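You operate a simulated robot arm through the tools that you are given. There is no shell and no other tool. Be economical: measure what you need, move in short steps, check, and stop when the job is done.

The job below is to be done with a simulated two-armed robot. You get a single attempt, and the scene is never put back.

TASK
Take the red cloth from the top of the dark table and lay it out flat on the top of the washing machine.

The check looks at the end state, three seconds after you hand in, the way a careful person would. Anything else that was tipped, shoved, dropped, spilled or broken makes it a failure. Flat cloth is picked up by pressing the open fingertips on it (5 to 10 N) and closing them slowly along it; thin cloth reads only 2 to 8 mm in the jaws.

THE ROBOT
Two 7-joint arms with two-finger parallel grippers on one trunk, on a base that drives. Base frame: it is fixed to the floor where the robot stands at the start and does not move with it; the origin is under the middle of the robot, x ahead of it, y to its left, z up. Units: m, degrees, N and s.
The left shoulder is at the start at [0.11, 0.169, 1.274], the right one opposite. With the tool pointing down near the work surface each hand reaches from about 0.42 to 0.74 m from the robot's upright axis, wherever it stands, measured 20 degrees to its own side. Places, roughly: top of the washing machine [-1.5, -0.3, 1]. Payload 1.57 kg a hand.
Tool frame (each hand has its own): the origin (TCP) lies between the finger pads and is the grasp point; the fingertips stand 0.03 m ahead of it; z points along the fingers, y is the line along which they close. The gripper opens to 0.08 m. The fingers are 0.017 m wide and 0.012 m thick; the gripper's body (0.04 by 0.082 m) begins 0.08 m behind the TCP.
Orientation is told as [roll, pitch, yaw] about the base's x, y, z axes, in that order, counted from this pose: with the fingers straight down and closing along the base's y, the tool's x points along the base's -x, its y along +y and its z along -z.

THE INTERFACE
- The arms move only by the tool send_rows. It takes "left_moves", "right_moves" or both (then of equal length, played together; a hand with none holds still); each is one flat list of numbers, 7 for each row, row after row: the turn, a rotation vector about the tool's x, y, z in units of 180 degrees (1.0 is 180 degrees), then the shift along the tool's x, y, z in units of 150 mm (1.0 is 150 mm), then the opening, from 0 (shut) to 1 (fully open). In form: [wx, wy, wz, tx, ty, tz, grip, wx, wy, wz, tx, ty, tz, grip, ...]. A call has 1 to 8 rows; each row is the pose to reach, as a shift and turn from the pose commanded when the call began, along the tool's axes at that moment. A call with a number of a shift or a turn outside -1 to 1 is refused whole. Rows are played at 5 a second. More than 0.05 m and 8.6 degrees between two rows, or a gripper value outside its range, and nothing of the call is played. A pose out of reach is approached as far as the arm can. The call stops where the force on the tool passes 40 N (or 10 N more than at its start, if that is more) or the arm is blocked; 0.2 s more then pass. Each finger travels about 0.072 m/s and halts on what it meets, pressing with about 37 N; the grip force reading is that of the motor and also rises with nothing between the fingers. The clock runs only during rows and for 0.2 s after the last one: add rows that repeat a pose to give the fingers time. It gives the time, the measured TCP pose, the force on the tool (base axes), the opening and the grip force at its end, in the units of the frame above (readings bear some noise), with the torque about the TCP (base axes, N m) and any sound that the robot's microphone picked up, and new pictures: "pictures" is both (left out), scene, wrist or none (wrist: the cameras of the hands that moved).
- Cameras (640 x 400 px; columns grow to the right, rows downward): "scene" is now at [0.1643, -0.0144, 1.4674]; the picture's right is [-0.07, -1.00, 0.00], its down [-0.76, 0.06, -0.65] and it looks along [0.64, -0.05, -0.76] (base axes); focal length 280 px, centre (320, 200). "left" rides on the left gripper at [0.072, 0.007, -0.122] in its tool frame; the picture's right is [-0.09, 1.00, 0.00], its down [-0.84, -0.08, -0.54] and it looks along [-0.54, -0.05, 0.84] (tool axes); focal length 238 px, centre (320, 200). "right" rides on the right gripper at [0.072, -0.007, -0.122] in its tool frame; the picture's right is [0.09, 1.00, 0.00], its down [-0.84, 0.08, -0.54] and it looks along [-0.54, 0.05, 0.84] (tool axes); focal length 238 px, centre (320, 200).
- lift_body(by): slides the trunk up (or, below 0, down) by that many m; the arms and the scene camera ride with it, the base frame stays. It gives what a move gives, with no picture.
- steer(legs): drives the robot by 1 to 6 legs, each [ahead, left, turn to the left] in m, m and degrees, along the robot's own axes; the way and the turn of a leg run together, so that a leg with both is an arc; at most 1.5 m and 180 degrees a leg. The arms and the cameras ride along, it lands a little off, and it stops where it bumps. It gives what a move gives, and a new picture of the scene camera.
- head_to(pan, tilt): turns the head with the scene camera to pan (to the left, within 86 degrees either way) and tilt (down, from -29 to 69), counted from straight ahead of the robot. It gives what a move gives, and a new picture of the scene camera.
- point_at(camera, pixels): for up to 12 pixels [column, row] of the newest picture of that camera ("zoom" is the newest enlarged one), the place [x, y, z] in the base frame of the surface seen there, good to about 0.002 m, but the place of the scene camera against the robot may be out by one fixed shift of up to 0.018 m in any direction. The clock stands still meanwhile.
- zoom(camera, box): a new picture of the part [left, top, right, bottom] of that camera's present view, enlarged. The clock stands still meanwhile.
- finish_job(): hands the job in; it is judged then, once.

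Go step by step. Measure first, check grasps and placings, and put right what went wrong. The budget is 80 turns and 260 pictures, counting those below and the enlarged ones. Unless the task says otherwise, let go and move clear before handing in, and close with one line.

The tools are called after ">>>" as name(argument=value, ...) on one line, values as JSON. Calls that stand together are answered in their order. send_rows: Moves the arms, as the interface text tells. Its arguments: {"type":"object","properties":{"left_moves":{"type":"array","items":{"type":"number"}},"right_moves":{"type":"array","items":{"type":"number"}},"pictures":{"type":"string","enum":["both","scene","wrist","none"]}},"required":[]} The other tools are called the same way: lift_body (by) slides the trunk up or down; steer (legs) drives the base; head_to (pan, tilt) turns the head that bears the scene camera; point_at (camera, pixels) gives the place of the surface under pixels of a picture; zoom (camera, box) takes an enlarged picture of a part of a camera's view; finish_job () hands the job in.

At the start:

```text
time_s: 0.0
left_tcp_pos: [0.6919, 0.2361, 1.0405]
left_tool_rot: [0.1, 0.0, -0.1]
left_force: [-0.4, -0.3, 0.7]
left_torque: [-0.02, 0.01, -0.02]
left_opening: 0.0799
left_finger_force: 0.1
right_tcp_pos: [0.6487, -0.3141, 0.8581]
right_tool_rot: [0.0, 0.1, 0.0]
right_force: [-0.2, 0.1, 0.0]
right_torque: [0.0, 0.0, -0.01]
right_opening: 0.08
right_finger_force: 0.0
trunk travel left (down, up): [-0.588, 0.302]
robot x, y, heading: [-0.0016, -0.0007, 0.3]
head pan, tilt: [-4.2, 49.8]
```

scene: 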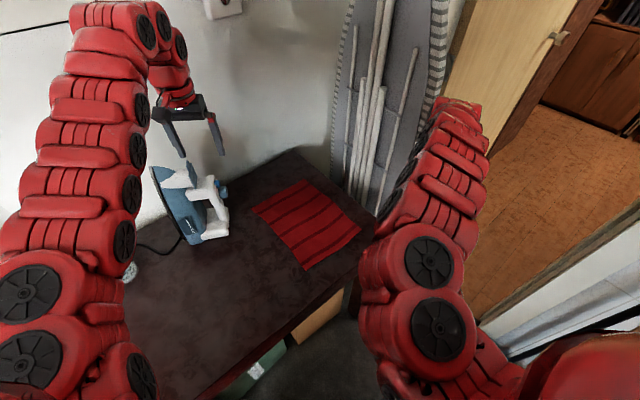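
right: 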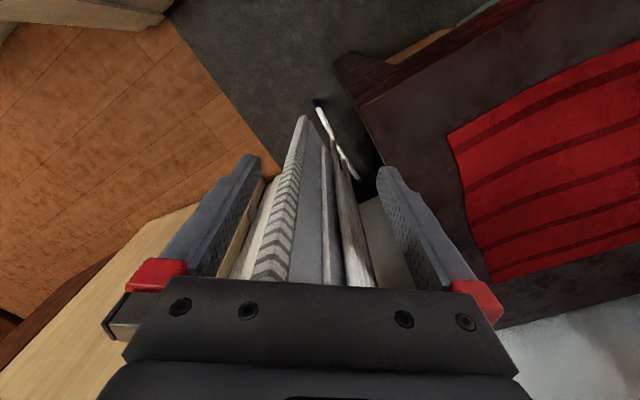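
left: 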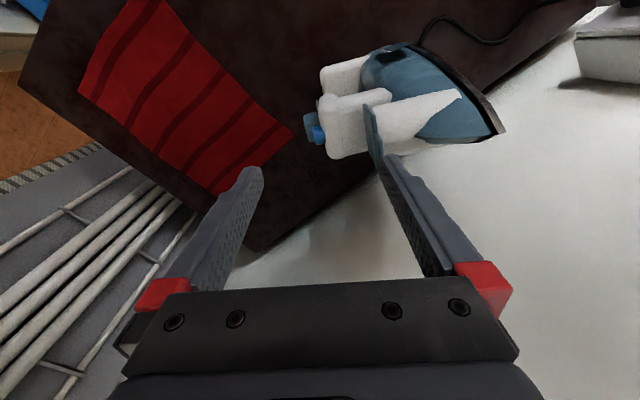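

The scene picture shows the red cloth, with corners near (250,210), (303,180), (361,232) and (305,270), on the dark table with the iron to its left. I'll measure the cloth, table and iron.

>>> point_at(camera="scene", pixels=[[252, 210], [303, 182], [359, 231], [306, 268], [305, 225], [297, 153], [372, 215], [347, 282], [225, 237], [218, 180], [240, 260], [160, 340]])

>>> point_at(camera="left", pixels=[[288, 135], [215, 190], [85, 92], [200, 110]])

>>> point_at(camera="right", pixels=[[450, 138], [488, 280], [560, 190], [400, 110]])

>>> zoom(camera="scene", box=[220, 150, 400, 290])

```text
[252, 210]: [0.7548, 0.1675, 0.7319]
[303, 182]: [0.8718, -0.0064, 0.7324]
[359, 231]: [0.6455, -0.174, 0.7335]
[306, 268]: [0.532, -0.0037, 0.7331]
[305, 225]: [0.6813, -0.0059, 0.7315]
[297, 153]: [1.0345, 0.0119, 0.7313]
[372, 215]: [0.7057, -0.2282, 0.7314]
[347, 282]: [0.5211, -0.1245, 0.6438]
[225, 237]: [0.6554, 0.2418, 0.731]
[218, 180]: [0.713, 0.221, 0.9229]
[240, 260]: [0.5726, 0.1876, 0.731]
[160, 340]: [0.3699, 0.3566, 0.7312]
```

```text
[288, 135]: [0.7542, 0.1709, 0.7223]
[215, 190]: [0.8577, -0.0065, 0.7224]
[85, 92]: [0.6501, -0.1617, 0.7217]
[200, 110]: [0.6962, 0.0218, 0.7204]
```

```text
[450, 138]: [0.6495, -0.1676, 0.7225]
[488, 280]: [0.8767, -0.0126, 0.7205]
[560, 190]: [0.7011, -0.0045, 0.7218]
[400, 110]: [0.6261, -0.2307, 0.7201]
```

```text
2.86 times, centred on (310, 220) of scene
```

zoom: 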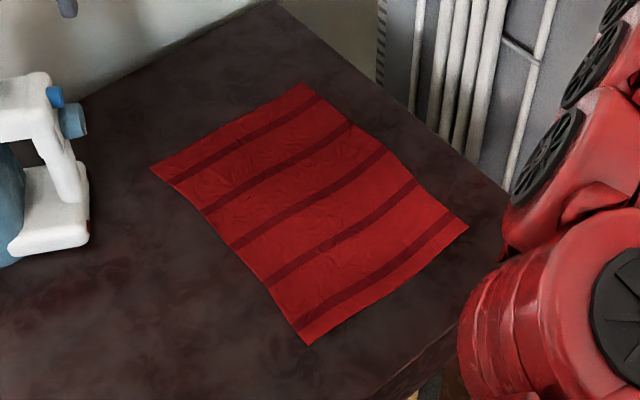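

The wrist cameras put the table top at z≈0.72, and the scene camera reads about 0.011 too high. The cloth is about 0.21 x 0.28 m, with corners A(.754,.17), B(.872,-.01), C(.648,-.168) and D(.53,-.004). Before grasping I'll look around to plan the turn.

>>> head_to(pan=-86, tilt=25)

>>> head_to(pan=86, tilt=25)

```text
time_s: 1.6
left_tcp_pos: [0.691, 0.2362, 1.0404]
left_tool_rot: [0.0, 0.1, 0.0]
left_force: [0.0, -0.8, 0.7]
left_torque: [0.01, 0.02, -0.04]
left_opening: 0.0799
left_finger_force: 0.0
right_tcp_pos: [0.6487, -0.3133, 0.858]
right_tool_rot: [0.0, 0.0, 0.0]
right_force: [-0.5, 0.8, -0.6]
right_torque: [-0.01, 0.02, -0.02]
right_opening: 0.08
right_finger_force: 0.1
trunk travel left (down, up): [-0.588, 0.302]
robot x, y, heading: [-0.0025, -0.0, 0.2]
head pan, tilt: [-85.9, 25.0]
```

scene: 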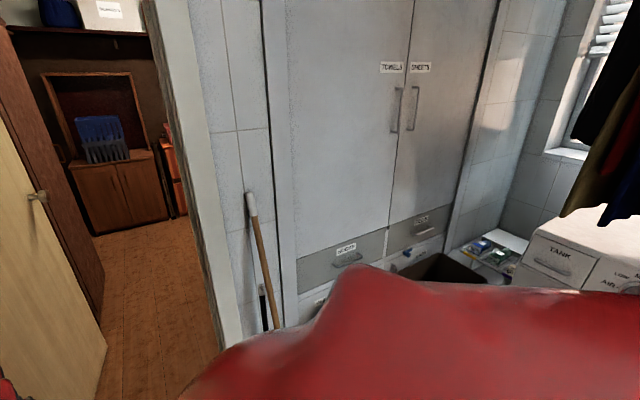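

```text
time_s: 4.2
left_tcp_pos: [0.6913, 0.2358, 1.0395]
left_tool_rot: [0.0, 0.1, 0.0]
left_force: [0.3, 0.6, 0.2]
left_torque: [0.0, -0.01, 0.02]
left_opening: 0.0801
left_finger_force: 0.0
right_tcp_pos: [0.6496, -0.313, 0.8569]
right_tool_rot: [0.0, 0.0, 0.1]
right_force: [-0.1, 0.0, -0.1]
right_torque: [0.0, 0.01, 0.02]
right_opening: 0.0796
right_finger_force: 0.0
trunk travel left (down, up): [-0.588, 0.302]
robot x, y, heading: [-0.0015, 0.0012, -0.1]
head pan, tilt: [85.9, 25.0]
```

scene: 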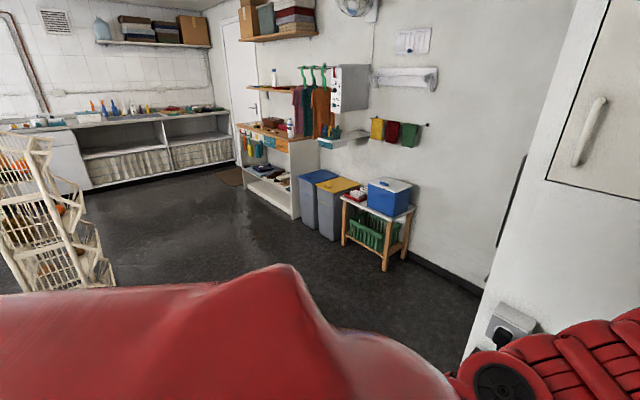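

Both sides of the room are clear enough to plan: the washer is behind on the right and there is open floor on the left. I'll grip the near-right edge (D–C) with both hands, closing across that edge. First I'll bring the hands over it and yaw them by -53.6°.

>>> head_to(pan=-4, tilt=50)

>>> send_rows(left_moves=[0, 0, 0.0426, 0.0667, -0.1296, 0, 0.4, 0, 0, 0.0852, 0.1334, -0.2592, 0, 0.4, 0, 0, 0.1278, 0.2, -0.3888, 0, 0.4, 0, 0, 0.1704, 0.2668, -0.5184, 0, 0.4, 0, 0, 0.213, 0.3335, -0.648, 0, 0.4, 0, 0, 0.2556, 0.4, -0.7776, 0, 0.4, 0, 0, 0.298, 0.467, -0.907, 0, 0.4, 0, 0, 0.298, 0.467, -0.907, 0, 0.4], right_moves=[0, 0, 0.0426, -0.01, 0.105, 0, 0.4, 0, 0, 0.0852, -0.02, 0.21, 0, 0.4, 0, 0, 0.1278, -0.03, 0.315, 0, 0.4, 0, 0, 0.1704, -0.04, 0.42, 0, 0.4, 0, 0, 0.213, -0.05, 0.525, 0, 0.4, 0, 0, 0.2556, -0.06, 0.63, 0, 0.4, 0, 0, 0.298, -0.07, 0.733, 0, 0.4, 0, 0, 0.298, -0.07, 0.733, 0, 0.4], pictures="both")

```text
time_s: 5.8
left_tcp_pos: [0.6922, 0.2355, 1.0399]
left_tool_rot: [0.0, 0.1, 0.1]
left_force: [-0.6, 0.3, -0.4]
left_torque: [-0.02, -0.01, -0.03]
left_opening: 0.08
left_finger_force: 0.1
right_tcp_pos: [0.6496, -0.3133, 0.8576]
right_tool_rot: [-0.1, 0.0, 0.1]
right_force: [0.8, -0.2, 0.3]
right_torque: [0.01, -0.03, -0.02]
right_opening: 0.08
right_finger_force: 0.1
trunk travel left (down, up): [-0.588, 0.302]
robot x, y, heading: [0.0019, 0.0016, -0.1]
head pan, tilt: [-4.0, 50.0]
```

scene: 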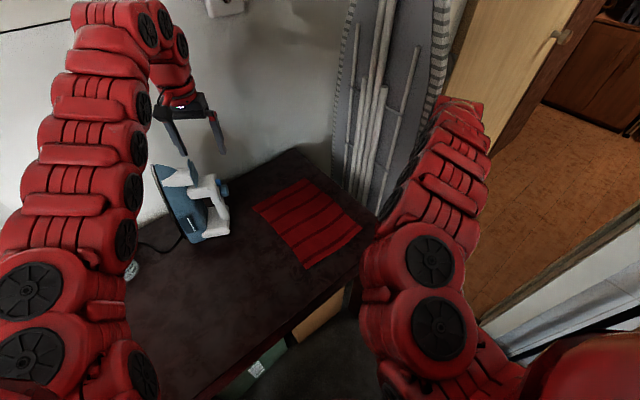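

```text
time_s: 7.6
left_tcp_pos: [0.6334, 0.0983, 1.0153]
left_tool_rot: [-0.1, -0.1, -53.7]
left_force: [0.2, -0.3, -1.2]
left_torque: [0.03, 0.01, -0.04]
left_opening: 0.0322
left_finger_force: 0.1
left hand out of reach, approached as far as the arm can: row 1, 2, 3, 4, 5, 6, 7, 8
right_tcp_pos: [0.6595, -0.2034, 0.8577]
right_tool_rot: [0.0, 0.0, -53.7]
right_force: [0.5, -1.0, -0.2]
right_torque: [0.01, -0.02, 0.01]
right_opening: 0.032
right_finger_force: 0.1
trunk travel left (down, up): [-0.588, 0.302]
robot x, y, heading: [0.004, 0.0001, -0.2]
head pan, tilt: [-4.0, 50.0]
```

scene: 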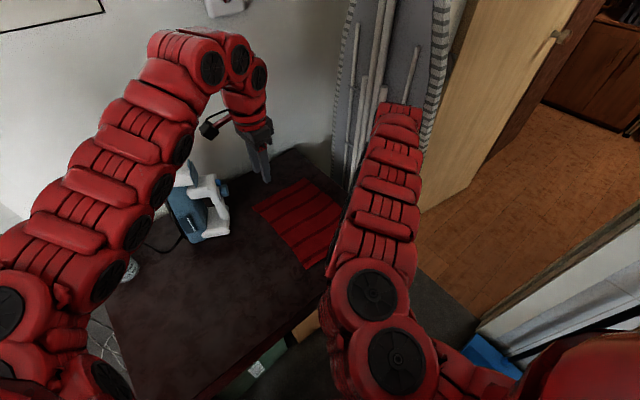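
right: 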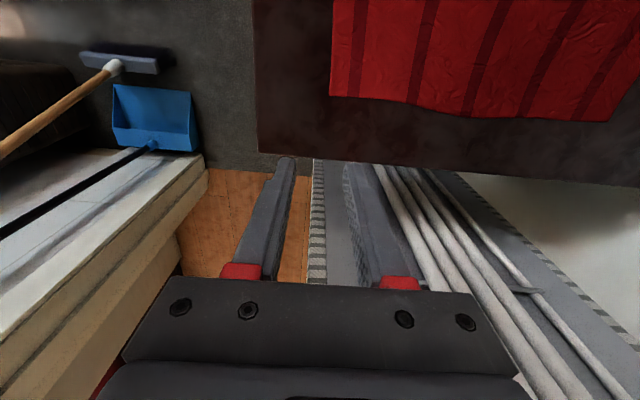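
left: 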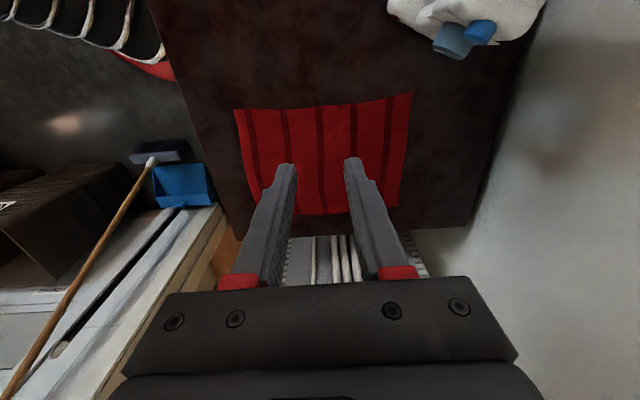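

Both hands now point the right way; the left simply couldn't stay that high. In the left picture corner D is at (236,110) and A at (411,95); in the right picture corner C is at (628,120)/(332,96). I'll measure them precisely.

>>> point_at(camera="left", pixels=[[237, 112], [409, 97], [300, 108], [395, 204], [248, 165]])

>>> point_at(camera="right", pixels=[[332, 94], [605, 118], [470, 112], [335, 30]])

```text
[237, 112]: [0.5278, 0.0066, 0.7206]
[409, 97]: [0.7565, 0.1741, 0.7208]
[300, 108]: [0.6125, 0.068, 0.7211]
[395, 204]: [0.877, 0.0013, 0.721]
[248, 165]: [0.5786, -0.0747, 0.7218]
```

```text
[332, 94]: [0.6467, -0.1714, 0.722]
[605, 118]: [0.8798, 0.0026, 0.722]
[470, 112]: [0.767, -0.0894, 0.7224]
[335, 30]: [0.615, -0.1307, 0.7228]
```

Refined corners are D(.528,.006), C(.647,-.171), B(.879,.002) and A(.756,.174). I'm moving the hands over the grasp points, left (0.570,0.006) and right (0.661,-0.130).

>>> send_rows(left_moves=[0, 0, 0, -0.0594, -0.13, 0.193, 0.4, 0, 0, 0, -0.119, -0.26, 0.387, 0.4, 0, 0, 0, -0.178, -0.389, 0.58, 0.4, 0, 0, 0, -0.238, -0.519, 0.774, 0.4, 0, 0, 0, -0.297, -0.649, 0.967, 0.4, 0, 0, 0, -0.297, -0.649, 0.967, 0.4], right_moves=[0, 0, 0, 0.078, 0.06, 0.077, 0.4, 0, 0, 0, 0.156, 0.119, 0.154, 0.4, 0, 0, 0, 0.233, 0.179, 0.231, 0.4, 0, 0, 0, 0.311, 0.238, 0.308, 0.4, 0, 0, 0, 0.389, 0.298, 0.385, 0.4, 0, 0, 0, 0.389, 0.298, 0.385, 0.4], pictures="both")

```text
time_s: 9.0
left_tcp_pos: [0.6221, 0.0788, 0.9863]
left_tool_rot: [-0.1, -0.1, -53.6]
left_force: [0.4, -0.7, 0.7]
left_torque: [0.0, 0.01, -0.01]
left_opening: 0.0321
left_finger_force: 0.1
left hand out of reach, approached as far as the arm can: row 2, 3, 4, 5, 6
right_tcp_pos: [0.6617, -0.1294, 0.8006]
right_tool_rot: [0.0, 0.0, -53.7]
right_force: [-0.5, -0.6, 0.1]
right_torque: [0.0, 0.02, -0.03]
right_opening: 0.0319
right_finger_force: 0.1
trunk travel left (down, up): [-0.588, 0.302]
robot x, y, heading: [0.0023, 0.0008, 0.1]
head pan, tilt: [-4.0, 50.0]
```

scene: 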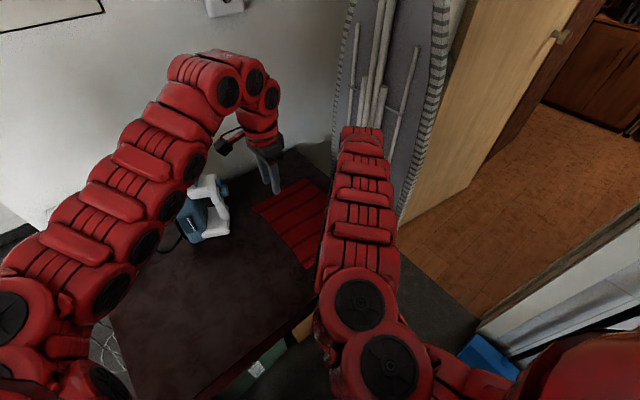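
right: 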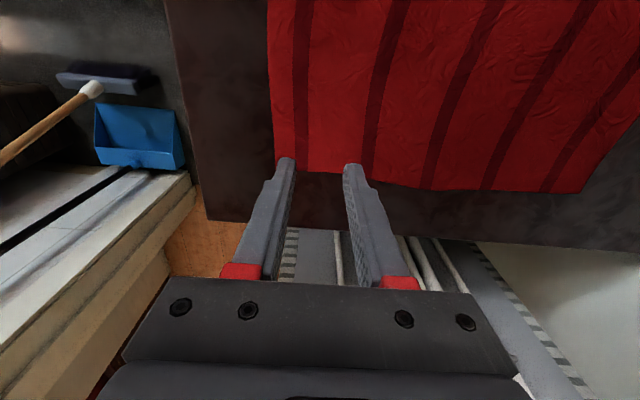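
left: 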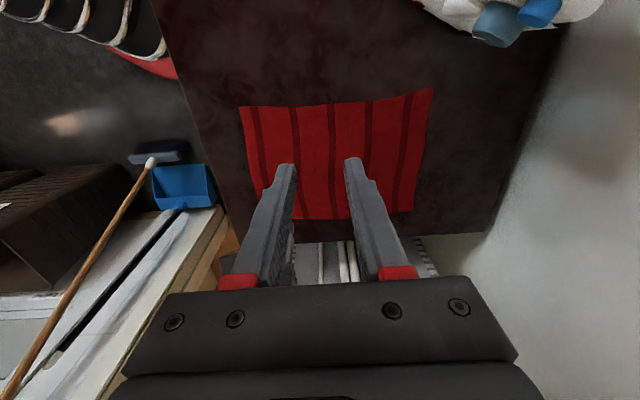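

The right hand is in place, while the left hand is blocked short and still high at z 0.986. It may only be a limit at that height, so I'll lower it straight down first.

>>> send_rows(left_moves=[0, 0, 0, 0, 0, 0.25, 0.4, 0, 0, 0, 0, 0, 0.5, 0.4, 0, 0, 0, 0, 0, 0.75, 0.4, 0, 0, 0, 0, 0, 0.95, 0.4, 0, 0, 0, 0, 0, 0.95, 0.4], pictures="none")

```text
time_s: 10.2
left_tcp_pos: [0.6361, 0.0838, 0.8418]
left_tool_rot: [0.0, -0.1, -53.6]
left_force: [-0.1, 0.0, 0.7]
left_torque: [-0.02, -0.03, -0.01]
left_opening: 0.0323
left_finger_force: 0.0
left hand out of reach, approached as far as the arm can: row 1, 2, 3, 4, 5
right_tcp_pos: [0.6607, -0.1287, 0.8006]
right_tool_rot: [-0.1, -0.2, -53.5]
right_force: [-0.5, 0.5, 0.1]
right_torque: [0.02, -0.02, 0.01]
right_opening: 0.0316
right_finger_force: 0.0
trunk travel left (down, up): [-0.588, 0.302]
robot x, y, heading: [0.0, 0.002, 0.1]
head pan, tilt: [-4.0, 50.0]
```

The left arm can't get to D with this yaw, because its boundary moves outward as it goes down. A better plan is to turn the robot to about 36° so the D–C edge lies straight across in front of it, and pinch with both hands at yaw 0 relative to the robot. I'll check the floor and walls on the right before driving.

>>> head_to(pan=-60, tilt=60)

```text
time_s: 11.4
left_tcp_pos: [0.6366, 0.0825, 0.841]
left_tool_rot: [0.0, 0.1, -53.6]
left_force: [-0.2, -0.2, -0.7]
left_torque: [0.02, 0.02, 0.0]
left_opening: 0.0319
left_finger_force: 0.1
right_tcp_pos: [0.6613, -0.131, 0.801]
right_tool_rot: [0.0, 0.0, -53.6]
right_force: [0.7, -0.4, 0.4]
right_torque: [0.01, -0.02, 0.02]
right_opening: 0.0323
right_finger_force: 0.0
trunk travel left (down, up): [-0.588, 0.302]
robot x, y, heading: [0.0014, 0.0, 0.1]
head pan, tilt: [-60.0, 60.0]
```

scene: 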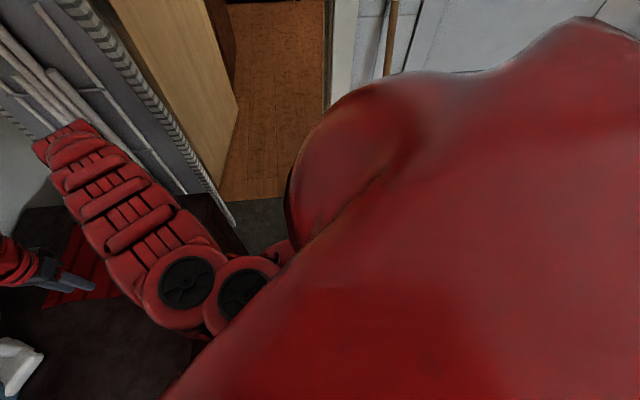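

The robot's own shoulder hides most of the right floor. I'll measure what I can see: the board foot at (232,222), the floor at (262,215), the door edge (235,95), the jamb (335,90) and the broom (388,60).

>>> point_at(camera="scene", pixels=[[232, 222], [262, 215], [235, 95], [325, 100], [386, 65], [238, 240], [215, 190], [450, 55], [205, 150]])

>>> head_to(pan=-86, tilt=30)

```text
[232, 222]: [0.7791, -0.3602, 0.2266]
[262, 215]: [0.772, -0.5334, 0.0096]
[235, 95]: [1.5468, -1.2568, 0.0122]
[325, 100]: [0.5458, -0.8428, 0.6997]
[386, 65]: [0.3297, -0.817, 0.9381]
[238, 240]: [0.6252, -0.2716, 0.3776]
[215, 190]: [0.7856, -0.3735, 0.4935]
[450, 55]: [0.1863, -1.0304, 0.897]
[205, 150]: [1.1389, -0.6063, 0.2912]
```

```text
time_s: 12.4
left_tcp_pos: [0.637, 0.0833, 0.8406]
left_tool_rot: [0.0, 0.0, -53.6]
left_force: [0.4, -0.4, -0.4]
left_torque: [-0.01, 0.01, 0.0]
left_opening: 0.0322
left_finger_force: 0.0
right_tcp_pos: [0.6615, -0.1296, 0.7995]
right_tool_rot: [0.0, 0.0, -53.7]
right_force: [-0.3, -0.3, 0.2]
right_torque: [-0.02, 0.02, 0.03]
right_opening: 0.0319
right_finger_force: 0.1
trunk travel left (down, up): [-0.588, 0.302]
robot x, y, heading: [0.0015, -0.001, 0.0]
head pan, tilt: [-85.9, 30.0]
```

scene: 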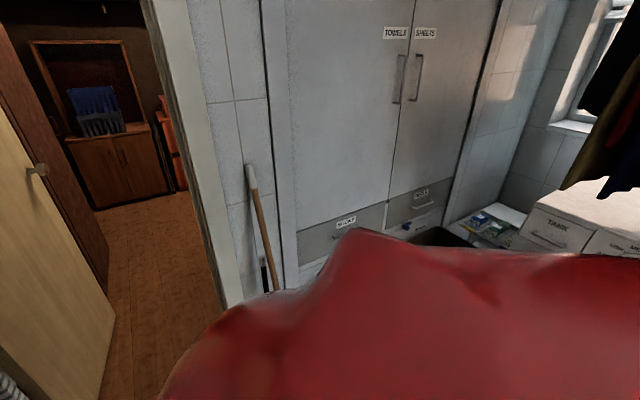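

The wall and broom are at y≈-0.82 to -1.0, so standing at y≈-0.4 would be tight. I'll keep the base here and rotate the hands the other way instead, which should suit the left arm: the left toward +36° and the right toward about +14°.

>>> send_rows(left_moves=[0, 0, -0.0466, 0, 0, 0, 0.4, 0, 0, -0.0932, 0, 0, 0, 0.4, 0, 0, -0.14, 0, 0, 0, 0.4, 0, 0, -0.186, 0, 0, 0, 0.4, 0, 0, -0.233, 0, 0, 0, 0.4, 0, 0, -0.28, 0, 0, 0, 0.4, 0, 0, -0.326, 0, 0, 0, 0.4, 0, 0, -0.373, 0, 0, 0, 0.4], right_moves=[0, 0, -0.0466, 0, 0, 0, 0.4, 0, 0, -0.0932, 0, 0, 0, 0.4, 0, 0, -0.14, 0, 0, 0, 0.4, 0, 0, -0.186, 0, 0, 0, 0.4, 0, 0, -0.233, 0, 0, 0, 0.4, 0, 0, -0.28, 0, 0, 0, 0.4, 0, 0, -0.326, 0, 0, 0, 0.4, 0, 0, -0.373, 0, 0, 0, 0.4], pictures="none")

>>> head_to(pan=-4, tilt=50)

```text
time_s: 14.2
left_tcp_pos: [0.6357, 0.0826, 0.843]
left_tool_rot: [0.2, 0.1, 13.8]
left_force: [0.2, 0.4, 0.2]
left_torque: [0.03, -0.03, -0.02]
left_opening: 0.0319
left_finger_force: 0.1
right_tcp_pos: [0.6605, -0.1306, 0.7993]
right_tool_rot: [0.0, -0.1, 13.6]
right_force: [0.4, 0.9, -0.4]
right_torque: [0.03, 0.01, 0.04]
right_opening: 0.0321
right_finger_force: 0.1
trunk travel left (down, up): [-0.588, 0.302]
robot x, y, heading: [-0.0002, 0.0028, -0.0]
head pan, tilt: [-85.9, 30.0]
```

```text
time_s: 15.8
left_tcp_pos: [0.6368, 0.0832, 0.8443]
left_tool_rot: [0.1, 0.1, 13.6]
left_force: [-0.8, 0.3, 0.3]
left_torque: [0.01, 0.01, 0.01]
left_opening: 0.0322
left_finger_force: 0.2
right_tcp_pos: [0.6605, -0.1303, 0.7992]
right_tool_rot: [0.0, 0.0, 13.3]
right_force: [-1.0, 0.2, -0.7]
right_torque: [0.01, 0.0, 0.01]
right_opening: 0.032
right_finger_force: 0.0
trunk travel left (down, up): [-0.588, 0.302]
robot x, y, heading: [0.001, -0.0006, -0.2]
head pan, tilt: [-4.0, 50.0]
```

scene: 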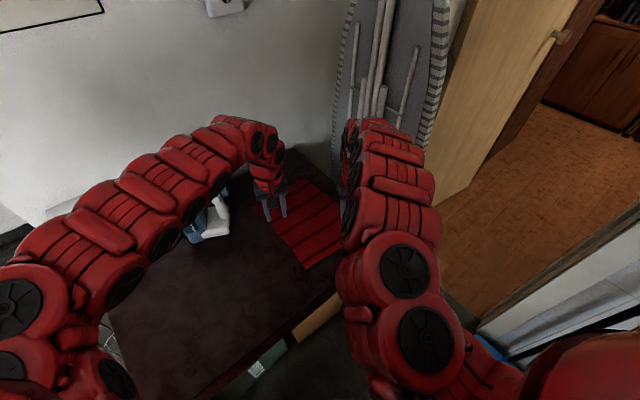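

Both hands rotated without any reach complaint. Next I'll bring both to +36.4° over the grasp points, left (0.558,-0.010) and right (0.643,-0.137), closing along the edge.

>>> send_rows(left_moves=[0, 0, -0.0317, 0.164, -0.12, 0.073, 0.3, 0, 0, -0.0633, 0.328, -0.24, 0.146, 0.3, 0, 0, -0.095, 0.491, -0.36, 0.22, 0.3, 0, 0, -0.1267, 0.655, -0.48, 0.293, 0.3, 0, 0, -0.1267, 0.655, -0.48, 0.293, 0.3], right_moves=[0, 0, -0.0317, 0.031, -0.005, 0, 0.3, 0, 0, -0.0633, 0.062, -0.009, 0, 0.3, 0, 0, -0.095, 0.093, -0.013, 0, 0.3, 0, 0, -0.1267, 0.124, -0.018, 0, 0.3, 0, 0, -0.1267, 0.124, -0.018, 0, 0.3], pictures="both")

```text
time_s: 16.9
left_tcp_pos: [0.5897, -0.0233, 0.7847]
left_tool_rot: [0.1, 0.1, 36.4]
left_force: [0.3, -0.4, 0.4]
left_torque: [-0.01, 0.02, 0.02]
left_opening: 0.0241
left_finger_force: 0.2
left hand out of reach, approached as far as the arm can: row 1, 2, 3, 4, 5
right_tcp_pos: [0.6439, -0.1358, 0.7985]
right_tool_rot: [-0.1, 0.2, 36.4]
right_force: [0.5, 0.2, 0.4]
right_torque: [-0.01, 0.01, -0.01]
right_opening: 0.0238
right_finger_force: 0.1
trunk travel left (down, up): [-0.588, 0.302]
robot x, y, heading: [0.0013, -0.0018, -0.3]
head pan, tilt: [-4.0, 50.0]
```

scene: 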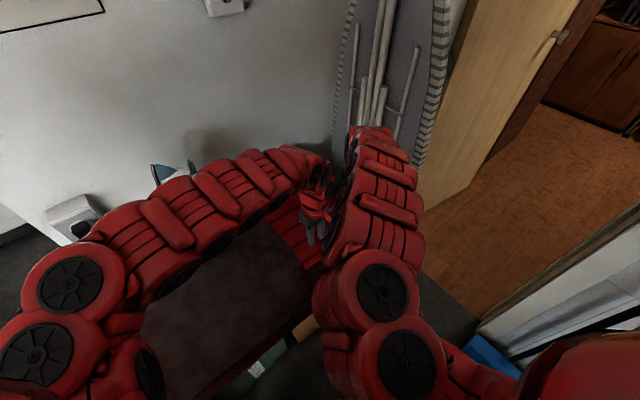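
right: 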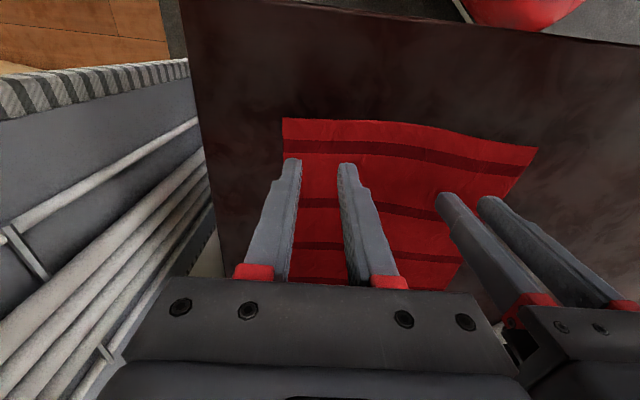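
left: 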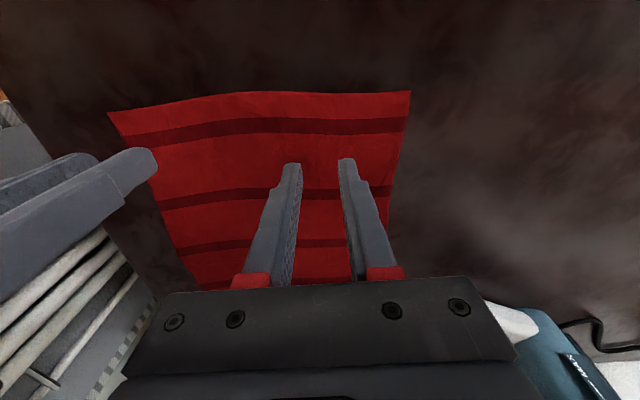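

The left hand stops 3 cm too far in; it can't come close enough to the body, while the right one is fine. The table is clear underneath, so I'll back the base about 5 cm and shift 3 cm to the right.

>>> steer(legs=[[-0.06, -0.03, 0]])

```text
time_s: 18.0
left_tcp_pos: [0.5299, -0.0538, 0.7849]
left_tool_rot: [0.0, 0.0, 36.3]
left_force: [-0.4, 0.1, 1.3]
left_torque: [0.02, 0.01, -0.01]
left_opening: 0.0241
left_finger_force: 0.0
right_tcp_pos: [0.5821, -0.1666, 0.7997]
right_tool_rot: [0.0, -0.1, 36.4]
right_force: [0.5, 0.4, 1.0]
right_torque: [-0.01, -0.02, 0.03]
right_opening: 0.0241
right_finger_force: 0.1
trunk travel left (down, up): [-0.588, 0.302]
robot x, y, heading: [-0.0637, -0.0301, 0.1]
head pan, tilt: [-4.0, 50.0]
```

scene: 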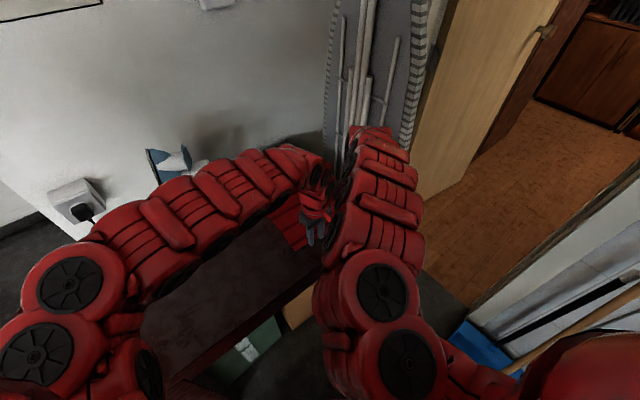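

The base moved cleanly. I'm now shifting both hands back over their grasp points.

>>> send_rows(left_moves=[0, 0, 0, -0.162, 0.0625, 0, 0.3, 0, 0, 0, -0.324, 0.125, 0, 0.3, 0, 0, 0, -0.324, 0.125, 0, 0.3], right_moves=[0, 0, 0, -0.2225, -0.0415, 0.033, 0.3, 0, 0, 0, -0.445, -0.083, 0.067, 0.3, 0, 0, 0, -0.445, -0.083, 0.067, 0.3], pictures="wrist")

```text
time_s: 18.8
left_tcp_pos: [0.5588, -0.0109, 0.7836]
left_tool_rot: [0.3, 0.1, 36.4]
left_force: [0.0, 0.0, -0.1]
left_torque: [0.04, -0.02, 0.01]
left_opening: 0.0241
left_finger_force: 0.0
right_tcp_pos: [0.6429, -0.1369, 0.7893]
right_tool_rot: [0.2, 0.0, 36.3]
right_force: [0.5, 0.1, -0.4]
right_torque: [-0.02, 0.0, -0.01]
right_opening: 0.024
right_finger_force: 0.2
trunk travel left (down, up): [-0.588, 0.302]
robot x, y, heading: [-0.06, -0.0278, 0.0]
head pan, tilt: [-4.0, 50.0]
```

right: 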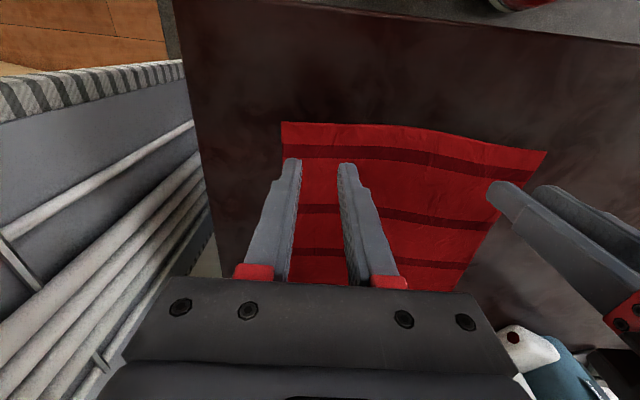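
left: 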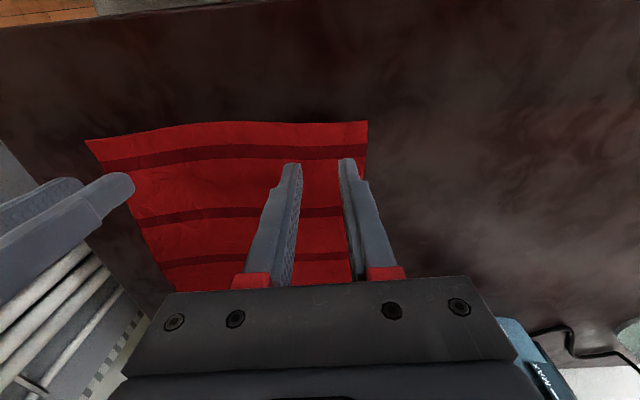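

Both grippers straddle the cloth near its corners, with the tips about 3 cm above it. I'm lowering close to the surface and checking force.

>>> send_rows(left_moves=[0, 0, 0, 0, 0, 0.1, 0.3, 0, 0, 0, 0, 0, 0.18, 0.3, 0, 0, 0, 0, 0, 0.2, 0.3, 0, 0, 0, 0, 0, 0.213, 0.3, 0, 0, 0, 0, 0, 0.213, 0.3], right_moves=[0, 0, 0, 0, 0, 0.12, 0.3, 0, 0, 0, 0, 0, 0.21, 0.3, 0, 0, 0, 0, 0, 0.235, 0.3, 0, 0, 0, 0, 0, 0.25, 0.3, 0, 0, 0, 0, 0, 0.25, 0.3], pictures="none")

```text
time_s: 20.0
left_tcp_pos: [0.5574, -0.0105, 0.7535]
left_tool_rot: [0.2, 0.1, 36.3]
left_force: [0.2, -0.3, -0.4]
left_torque: [0.01, -0.01, 0.04]
left_opening: 0.024
left_finger_force: 0.0
right_tcp_pos: [0.6434, -0.1372, 0.7523]
right_tool_rot: [0.0, 0.2, 36.3]
right_force: [-0.2, -0.6, -0.1]
right_torque: [0.03, 0.01, -0.02]
right_opening: 0.0238
right_finger_force: 0.0
trunk travel left (down, up): [-0.588, 0.302]
robot x, y, heading: [-0.0615, -0.0297, 0.1]
head pan, tilt: [-4.0, 50.0]
```

No contact yet. I'm going down in 1 mm steps.

>>> send_rows(left_moves=[0, 0, 0, 0, 0, 0.0067, 0.3, 0, 0, 0, 0, 0, 0.0133, 0.3, 0, 0, 0, 0, 0, 0.02, 0.3, 0, 0, 0, 0, 0, 0.02, 0.3], right_moves=[0, 0, 0, 0, 0, 0.0067, 0.3, 0, 0, 0, 0, 0, 0.0133, 0.3, 0, 0, 0, 0, 0, 0.0133, 0.3, 0, 0, 0, 0, 0, 0.0133, 0.3], pictures="none")

```text
time_s: 21.0
left_tcp_pos: [0.5571, -0.0101, 0.7513]
left_tool_rot: [0.1, -0.1, 36.2]
left_force: [0.6, -3.9, 15.0]
left_torque: [-0.06, 0.06, 0.01]
left_opening: 0.0234
left_finger_force: 0.0
right_tcp_pos: [0.6439, -0.1371, 0.7509]
right_tool_rot: [0.0, -0.1, 36.3]
right_force: [0.3, 0.3, 3.7]
right_torque: [-0.06, -0.09, 0.01]
right_opening: 0.024
right_finger_force: 0.2
trunk travel left (down, up): [-0.588, 0.302]
robot x, y, heading: [-0.0625, -0.0281, 0.4]
head pan, tilt: [-4.0, 50.0]
```

The left hand presses with 15 N and the right with 3.7 N. I'm evening those out and closing slowly.

>>> send_rows(left_moves=[0, 0, 0, 0, 0, -0.004, 0.3, 0, 0, 0, 0, 0, -0.004, 0.25, 0, 0, 0, 0, 0, -0.004, 0.2, 0, 0, 0, 0, 0, -0.004, 0.15, 0, 0, 0, 0, 0, -0.004, 0.1, 0, 0, 0, 0, 0, -0.004, 0.05, 0, 0, 0, 0, 0, -0.004, 0, 0, 0, 0, 0, 0, -0.004, 0], right_moves=[0, 0, 0, 0, 0, 0.003, 0.3, 0, 0, 0, 0, 0, 0.003, 0.25, 0, 0, 0, 0, 0, 0.003, 0.2, 0, 0, 0, 0, 0, 0.003, 0.15, 0, 0, 0, 0, 0, 0.003, 0.1, 0, 0, 0, 0, 0, 0.003, 0.05, 0, 0, 0, 0, 0, 0.003, 0, 0, 0, 0, 0, 0, 0.003, 0], pictures="wrist")

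```text
time_s: 22.8
left_tcp_pos: [0.5563, -0.0103, 0.7519]
left_tool_rot: [0.2, 0.1, 36.3]
left_force: [-0.1, 0.7, 6.4]
left_torque: [0.06, 0.02, -0.03]
left_opening: 0.0022
left_finger_force: 23.4
right_tcp_pos: [0.6424, -0.1361, 0.7513]
right_tool_rot: [-0.2, -0.2, 36.2]
right_force: [1.5, -1.7, 13.8]
right_torque: [-0.11, -0.1, -0.04]
right_opening: 0.0002
right_finger_force: 22.0
trunk travel left (down, up): [-0.588, 0.302]
robot x, y, heading: [-0.0616, -0.0289, -0.1]
head pan, tilt: [-4.0, 50.0]
```

right: 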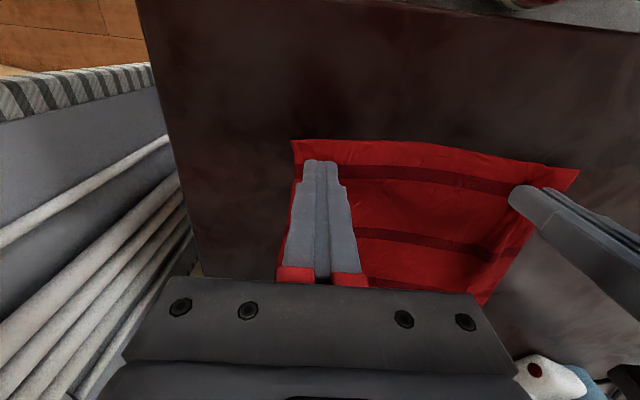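
left: 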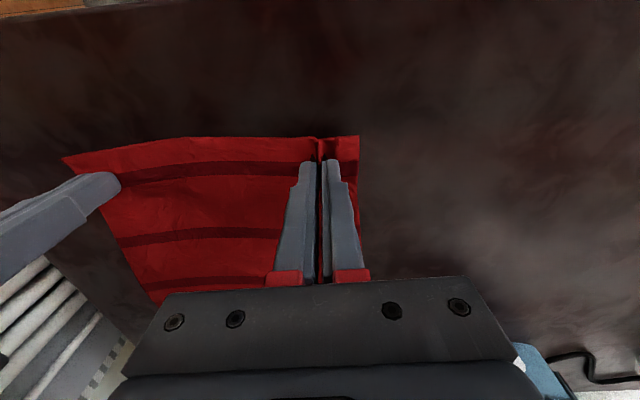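

The left fingers hold a 2.2 mm fold. The right closed empty at 0.2 mm, so I'll lift it, reopen, shift it 6 mm inward and press again.

>>> send_rows(right_moves=[0, 0, 0, 0, 0, -0.08, 0, 0, 0, 0, 0, 0.04, -0.08, 0.2, 0, 0, 0, 0, 0.04, -0.08, 0.35, 0, 0, 0, 0, 0.04, -0.03, 0.35, 0, 0, 0, 0, 0.04, -0.007, 0.35, 0, 0, 0, 0, 0.04, 0.0, 0.35, 0, 0, 0, 0, 0.04, 0.0, 0.35], pictures="wrist")

```text
time_s: 24.4
left_tcp_pos: [0.5564, -0.009, 0.7523]
left_tool_rot: [0.1, 0.0, 36.3]
left_force: [1.4, 0.8, 1.0]
left_torque: [-0.02, -0.03, -0.03]
left_opening: 0.002
left_finger_force: 23.8
right_tcp_pos: [0.6394, -0.133, 0.7503]
right_tool_rot: [-0.1, -0.3, 36.2]
right_force: [-4.0, -1.6, 21.1]
right_torque: [-0.19, 0.09, -0.02]
right_opening: 0.0279
right_finger_force: 0.0
trunk travel left (down, up): [-0.588, 0.302]
robot x, y, heading: [-0.059, -0.029, -0.3]
head pan, tilt: [-4.0, 50.0]
```

right: 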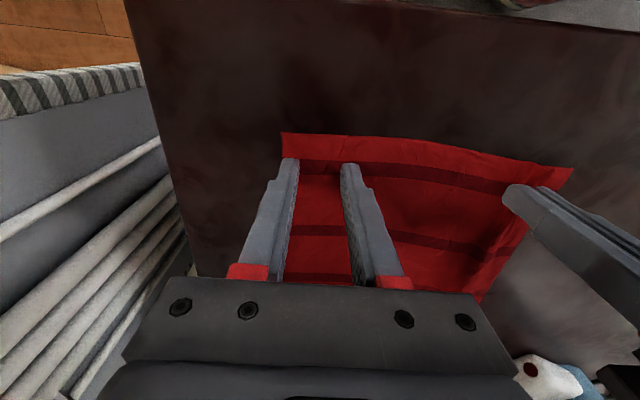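

The right hand presses 21 N, and its outer finger sits right at the cloth's side edge, column 282. I'm shifting it 8 mm further in and pressing more gently.

>>> send_rows(right_moves=[0, 0, 0, 0, 0, -0.06, 0.35, 0, 0, 0, 0, 0.055, -0.06, 0.35, 0, 0, 0, 0, 0.055, -0.02, 0.35, 0, 0, 0, 0, 0.055, -0.006, 0.35, 0, 0, 0, 0, 0.055, -0.006, 0.35], pictures="wrist")

```text
time_s: 25.6
left_tcp_pos: [0.5575, -0.01, 0.7514]
left_tool_rot: [0.0, 0.0, 36.3]
left_force: [2.3, -0.7, 11.7]
left_torque: [-0.02, -0.03, -0.02]
left_opening: 0.002
left_finger_force: 23.9
right_tcp_pos: [0.6353, -0.1264, 0.751]
right_tool_rot: [-0.1, -0.1, 36.3]
right_force: [0.4, 0.3, 4.8]
right_torque: [-0.08, -0.03, 0.01]
right_opening: 0.0279
right_finger_force: 0.1
trunk travel left (down, up): [-0.588, 0.302]
robot x, y, heading: [-0.059, -0.0294, -0.0]
head pan, tilt: [-4.0, 50.0]
```

right: 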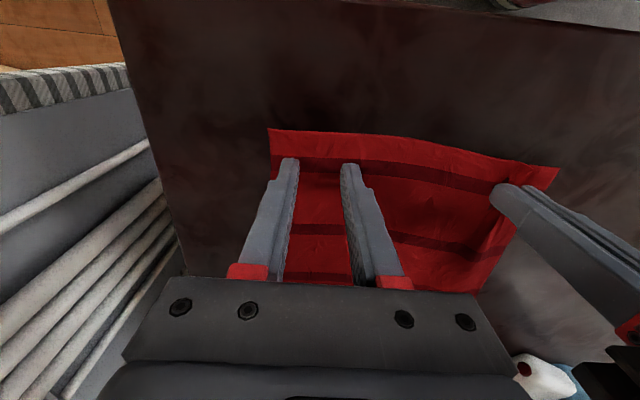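

Both right fingers are now on cloth at 4.8 N. I'm pressing another 0.4 mm and closing slowly.

>>> send_rows(right_moves=[0, 0, 0, 0, 0, 0.003, 0.35, 0, 0, 0, 0, 0, 0.003, 0.28, 0, 0, 0, 0, 0, 0.003, 0.22, 0, 0, 0, 0, 0, 0.003, 0.16, 0, 0, 0, 0, 0, 0.002, 0.1, 0, 0, 0, 0, 0, 0.001, 0.05, 0, 0, 0, 0, 0, 0.0, 0, 0, 0, 0, 0, 0, 0, 0], pictures="wrist")

```text
time_s: 27.4
left_tcp_pos: [0.5566, -0.0094, 0.7519]
left_tool_rot: [0.0, 0.0, 36.3]
left_force: [9.5, -12.0, 0.8]
left_torque: [-0.43, -0.26, 0.01]
left_opening: 0.0021
left_finger_force: 23.9
right_tcp_pos: [0.6331, -0.1254, 0.7527]
right_tool_rot: [-0.1, -0.1, 36.4]
right_force: [-8.6, 16.6, 20.2]
right_torque: [0.54, 0.23, 0.07]
right_opening: 0.0025
right_finger_force: 23.7
trunk travel left (down, up): [-0.588, 0.302]
robot x, y, heading: [-0.056, -0.0265, -0.0]
head pan, tilt: [-4.0, 50.0]
```

right: 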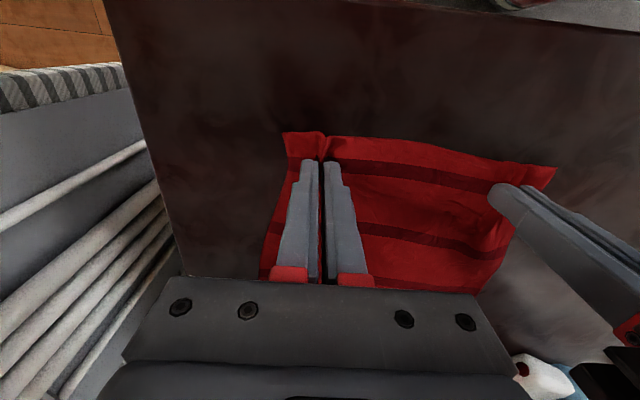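

Both hands hold folds of 2.1 and 2.5 mm, with about 16 N of pull between them. I'm easing that with 4 mm toward each other and then lifting straight up.

>>> send_rows(left_moves=[0, 0, 0, 0, -0.014, 0, 0, 0, 0, 0, 0, -0.014, -0.1, 0, 0, 0, 0, 0, -0.014, -0.25, 0, 0, 0, 0, 0, -0.014, -0.4, 0, 0, 0, 0, 0, -0.014, -0.6, 0, 0, 0, 0, 0, -0.014, -0.8, 0, 0, 0, 0, 0, -0.014, -1, 0, 0, 0, 0, 0, -0.014, -1, 0], right_moves=[0, 0, 0, 0, 0.014, 0, 0, 0, 0, 0, 0, 0.014, -0.1, 0, 0, 0, 0, 0, 0.014, -0.25, 0, 0, 0, 0, 0, 0.014, -0.4, 0, 0, 0, 0, 0, 0.014, -0.6, 0, 0, 0, 0, 0, 0.014, -0.8, 0, 0, 0, 0, 0, 0.014, -1, 0, 0, 0, 0, 0, 0.014, -1, 0], pictures="both")

```text
time_s: 29.2
left_tcp_pos: [0.5633, -0.0105, 0.9006]
left_tool_rot: [0.3, 0.3, 36.4]
left_force: [0.7, -1.8, -0.8]
left_torque: [-0.1, -0.06, 0.0]
left_opening: 0.0023
left_finger_force: 23.8
left hand out of reach, approached as far as the arm can: row 6, 7, 8
right_tcp_pos: [0.6349, -0.124, 0.9031]
right_tool_rot: [0.0, 0.1, 36.4]
right_force: [-1.2, 2.7, -0.8]
right_torque: [0.02, 0.06, 0.04]
right_opening: 0.0022
right_finger_force: 23.7
trunk travel left (down, up): [-0.588, 0.302]
robot x, y, heading: [-0.0599, -0.0305, -0.0]
head pan, tilt: [-4.0, 50.0]
```

scene: 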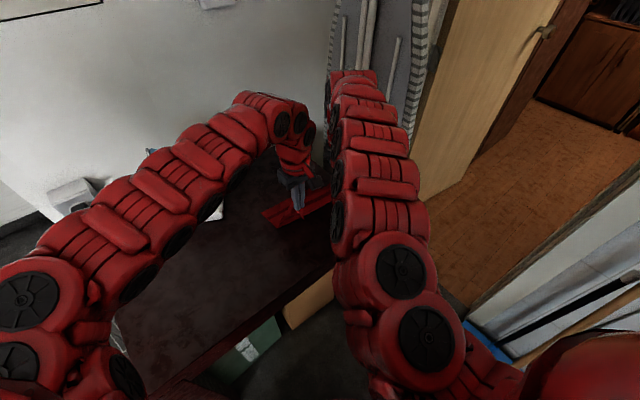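
right: 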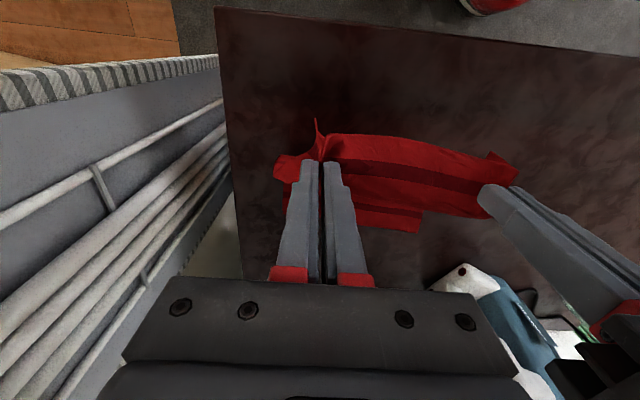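
left: 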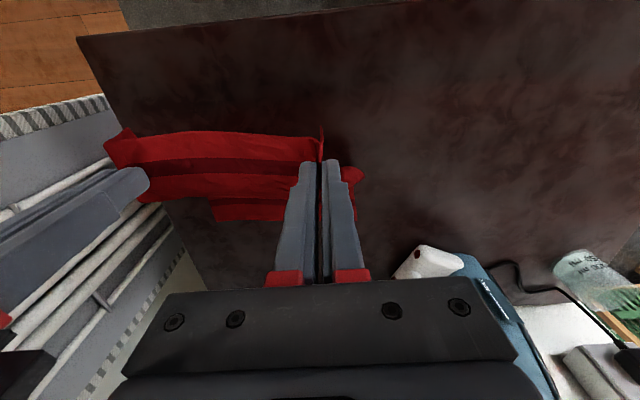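

The cloth hangs from both hands. I'm raising the trunk so the hem clears the table and matches the washer height, and then backing off.

>>> lift_body(by=0.28)

>>> steer(legs=[[-0.35, 0, 0]])

>>> head_to(pan=86, tilt=40)

>>> head_to(pan=-86, tilt=35)

```text
time_s: 32.0
left_tcp_pos: [0.5632, -0.0136, 1.1811]
left_tool_rot: [0.3, 0.2, 36.4]
left_force: [0.6, -2.2, -0.1]
left_torque: [-0.06, -0.08, -0.01]
left_opening: 0.0021
left_finger_force: 23.9
right_tcp_pos: [0.6362, -0.1238, 1.1827]
right_tool_rot: [0.0, 0.1, 36.3]
right_force: [-2.3, 2.7, 0.1]
right_torque: [0.08, 0.04, 0.02]
right_opening: 0.0019
right_finger_force: 23.4
trunk travel left (down, up): [-0.868, 0.022]
robot x, y, heading: [-0.0597, -0.0253, 0.0]
head pan, tilt: [-4.0, 50.0]
```

```text
time_s: 34.3
left_tcp_pos: [0.2161, -0.0124, 1.1802]
left_tool_rot: [0.3, 0.3, 36.5]
left_force: [0.8, -2.1, -0.7]
left_torque: [-0.05, -0.03, 0.01]
left_opening: 0.0017
left_finger_force: 24.1
right_tcp_pos: [0.2873, -0.1225, 1.1814]
right_tool_rot: [0.1, 0.2, 36.6]
right_force: [-2.2, 2.5, 0.0]
right_torque: [0.04, -0.01, 0.0]
right_opening: 0.0018
right_finger_force: 23.6
trunk travel left (down, up): [-0.868, 0.022]
robot x, y, heading: [-0.4099, -0.0286, -0.0]
head pan, tilt: [-4.0, 50.0]
```

scene: 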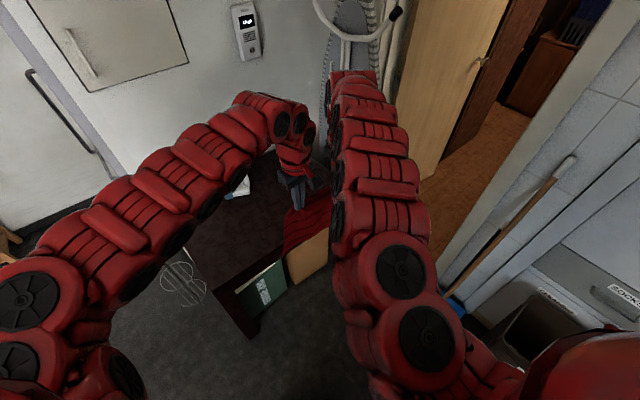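

```text
time_s: 35.9
left_tcp_pos: [0.215, -0.0127, 1.1812]
left_tool_rot: [0.3, 0.2, 36.5]
left_force: [1.3, -2.1, 0.0]
left_torque: [-0.02, -0.03, -0.02]
left_opening: 0.0021
left_finger_force: 23.4
right_tcp_pos: [0.288, -0.1232, 1.182]
right_tool_rot: [-0.1, 0.0, 36.5]
right_force: [-1.3, 1.2, -1.0]
right_torque: [0.06, 0.05, 0.06]
right_opening: 0.0017
right_finger_force: 23.9
trunk travel left (down, up): [-0.868, 0.022]
robot x, y, heading: [-0.4087, -0.0281, 0.2]
head pan, tilt: [85.9, 40.0]
```

scene: 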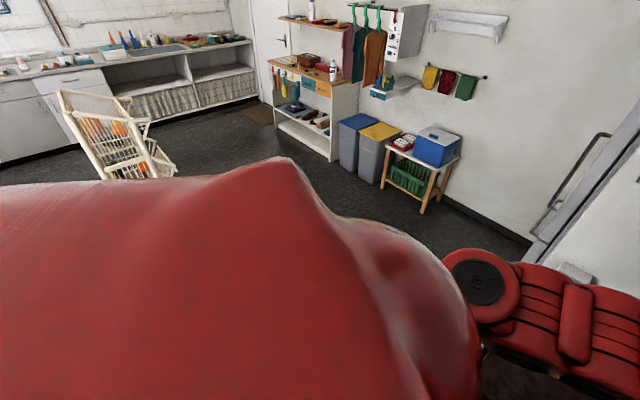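

```text
time_s: 38.5
left_tcp_pos: [0.215, -0.012, 1.1809]
left_tool_rot: [0.3, 0.2, 36.5]
left_force: [0.5, -2.5, 0.0]
left_torque: [-0.06, -0.03, 0.0]
left_opening: 0.002
left_finger_force: 23.3
right_tcp_pos: [0.2863, -0.1214, 1.1822]
right_tool_rot: [0.0, 0.0, 36.5]
right_force: [-1.3, 0.7, -0.3]
right_torque: [0.02, 0.02, 0.0]
right_opening: 0.002
right_finger_force: 23.4
trunk travel left (down, up): [-0.868, 0.022]
robot x, y, heading: [-0.406, -0.0334, 0.4]
head pan, tilt: [-85.9, 35.0]
```

scene: 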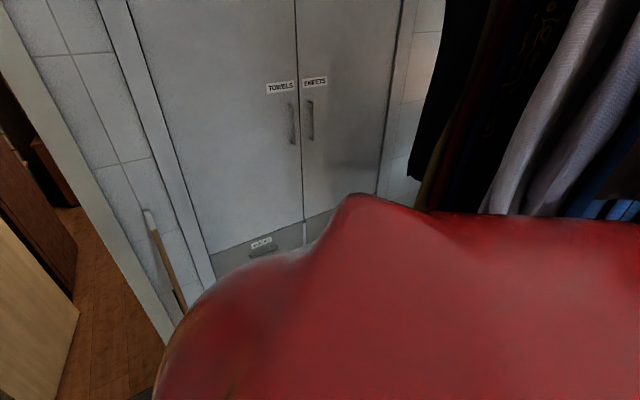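

There are clothes hanging close by on the right rear. I'll measure them and the nearest obstacles.

>>> point_at(camera="scene", pixels=[[415, 175], [430, 100], [470, 150], [540, 120], [600, 150], [620, 205], [590, 40], [400, 150], [500, 190]])

```text
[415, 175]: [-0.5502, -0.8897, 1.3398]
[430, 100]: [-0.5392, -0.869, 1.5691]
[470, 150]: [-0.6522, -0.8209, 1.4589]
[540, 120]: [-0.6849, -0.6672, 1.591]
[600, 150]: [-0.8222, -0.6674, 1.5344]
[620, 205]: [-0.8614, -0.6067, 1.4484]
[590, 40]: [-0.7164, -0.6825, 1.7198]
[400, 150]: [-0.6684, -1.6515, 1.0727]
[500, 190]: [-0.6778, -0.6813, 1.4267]
```

The clothes hang at y≈-0.6 to -0.9 and z>1.3, so I'll turn left, away from them. First I'll check clearance at front left.

>>> head_to(pan=50, tilt=40)

>>> point_at(camera="scene", pixels=[[100, 60], [320, 60], [450, 60], [560, 60], [200, 150], [330, 150], [450, 120], [60, 120], [620, 30]])

```text
time_s: 40.7
left_tcp_pos: [0.2142, -0.0108, 1.1796]
left_tool_rot: [0.3, 0.2, 36.5]
left_force: [0.8, -1.2, -0.2]
left_torque: [-0.04, -0.06, -0.02]
left_opening: 0.0021
left_finger_force: 23.7
right_tcp_pos: [0.2873, -0.122, 1.1825]
right_tool_rot: [-0.1, 0.0, 36.5]
right_force: [-0.1, 1.7, -0.1]
right_torque: [0.03, 0.04, 0.04]
right_opening: 0.002
right_finger_force: 23.9
trunk travel left (down, up): [-0.868, 0.022]
robot x, y, heading: [-0.4087, -0.0319, 0.3]
head pan, tilt: [50.0, 40.0]
```

scene: 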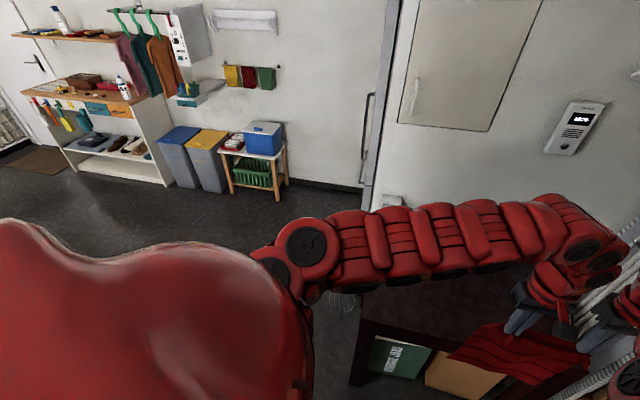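

```text
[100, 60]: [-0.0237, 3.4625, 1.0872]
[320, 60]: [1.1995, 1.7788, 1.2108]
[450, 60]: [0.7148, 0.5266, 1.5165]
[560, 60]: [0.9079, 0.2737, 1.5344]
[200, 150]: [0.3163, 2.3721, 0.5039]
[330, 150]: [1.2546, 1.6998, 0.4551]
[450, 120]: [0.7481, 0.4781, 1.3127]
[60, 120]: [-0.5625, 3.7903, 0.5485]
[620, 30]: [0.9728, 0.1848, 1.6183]
```

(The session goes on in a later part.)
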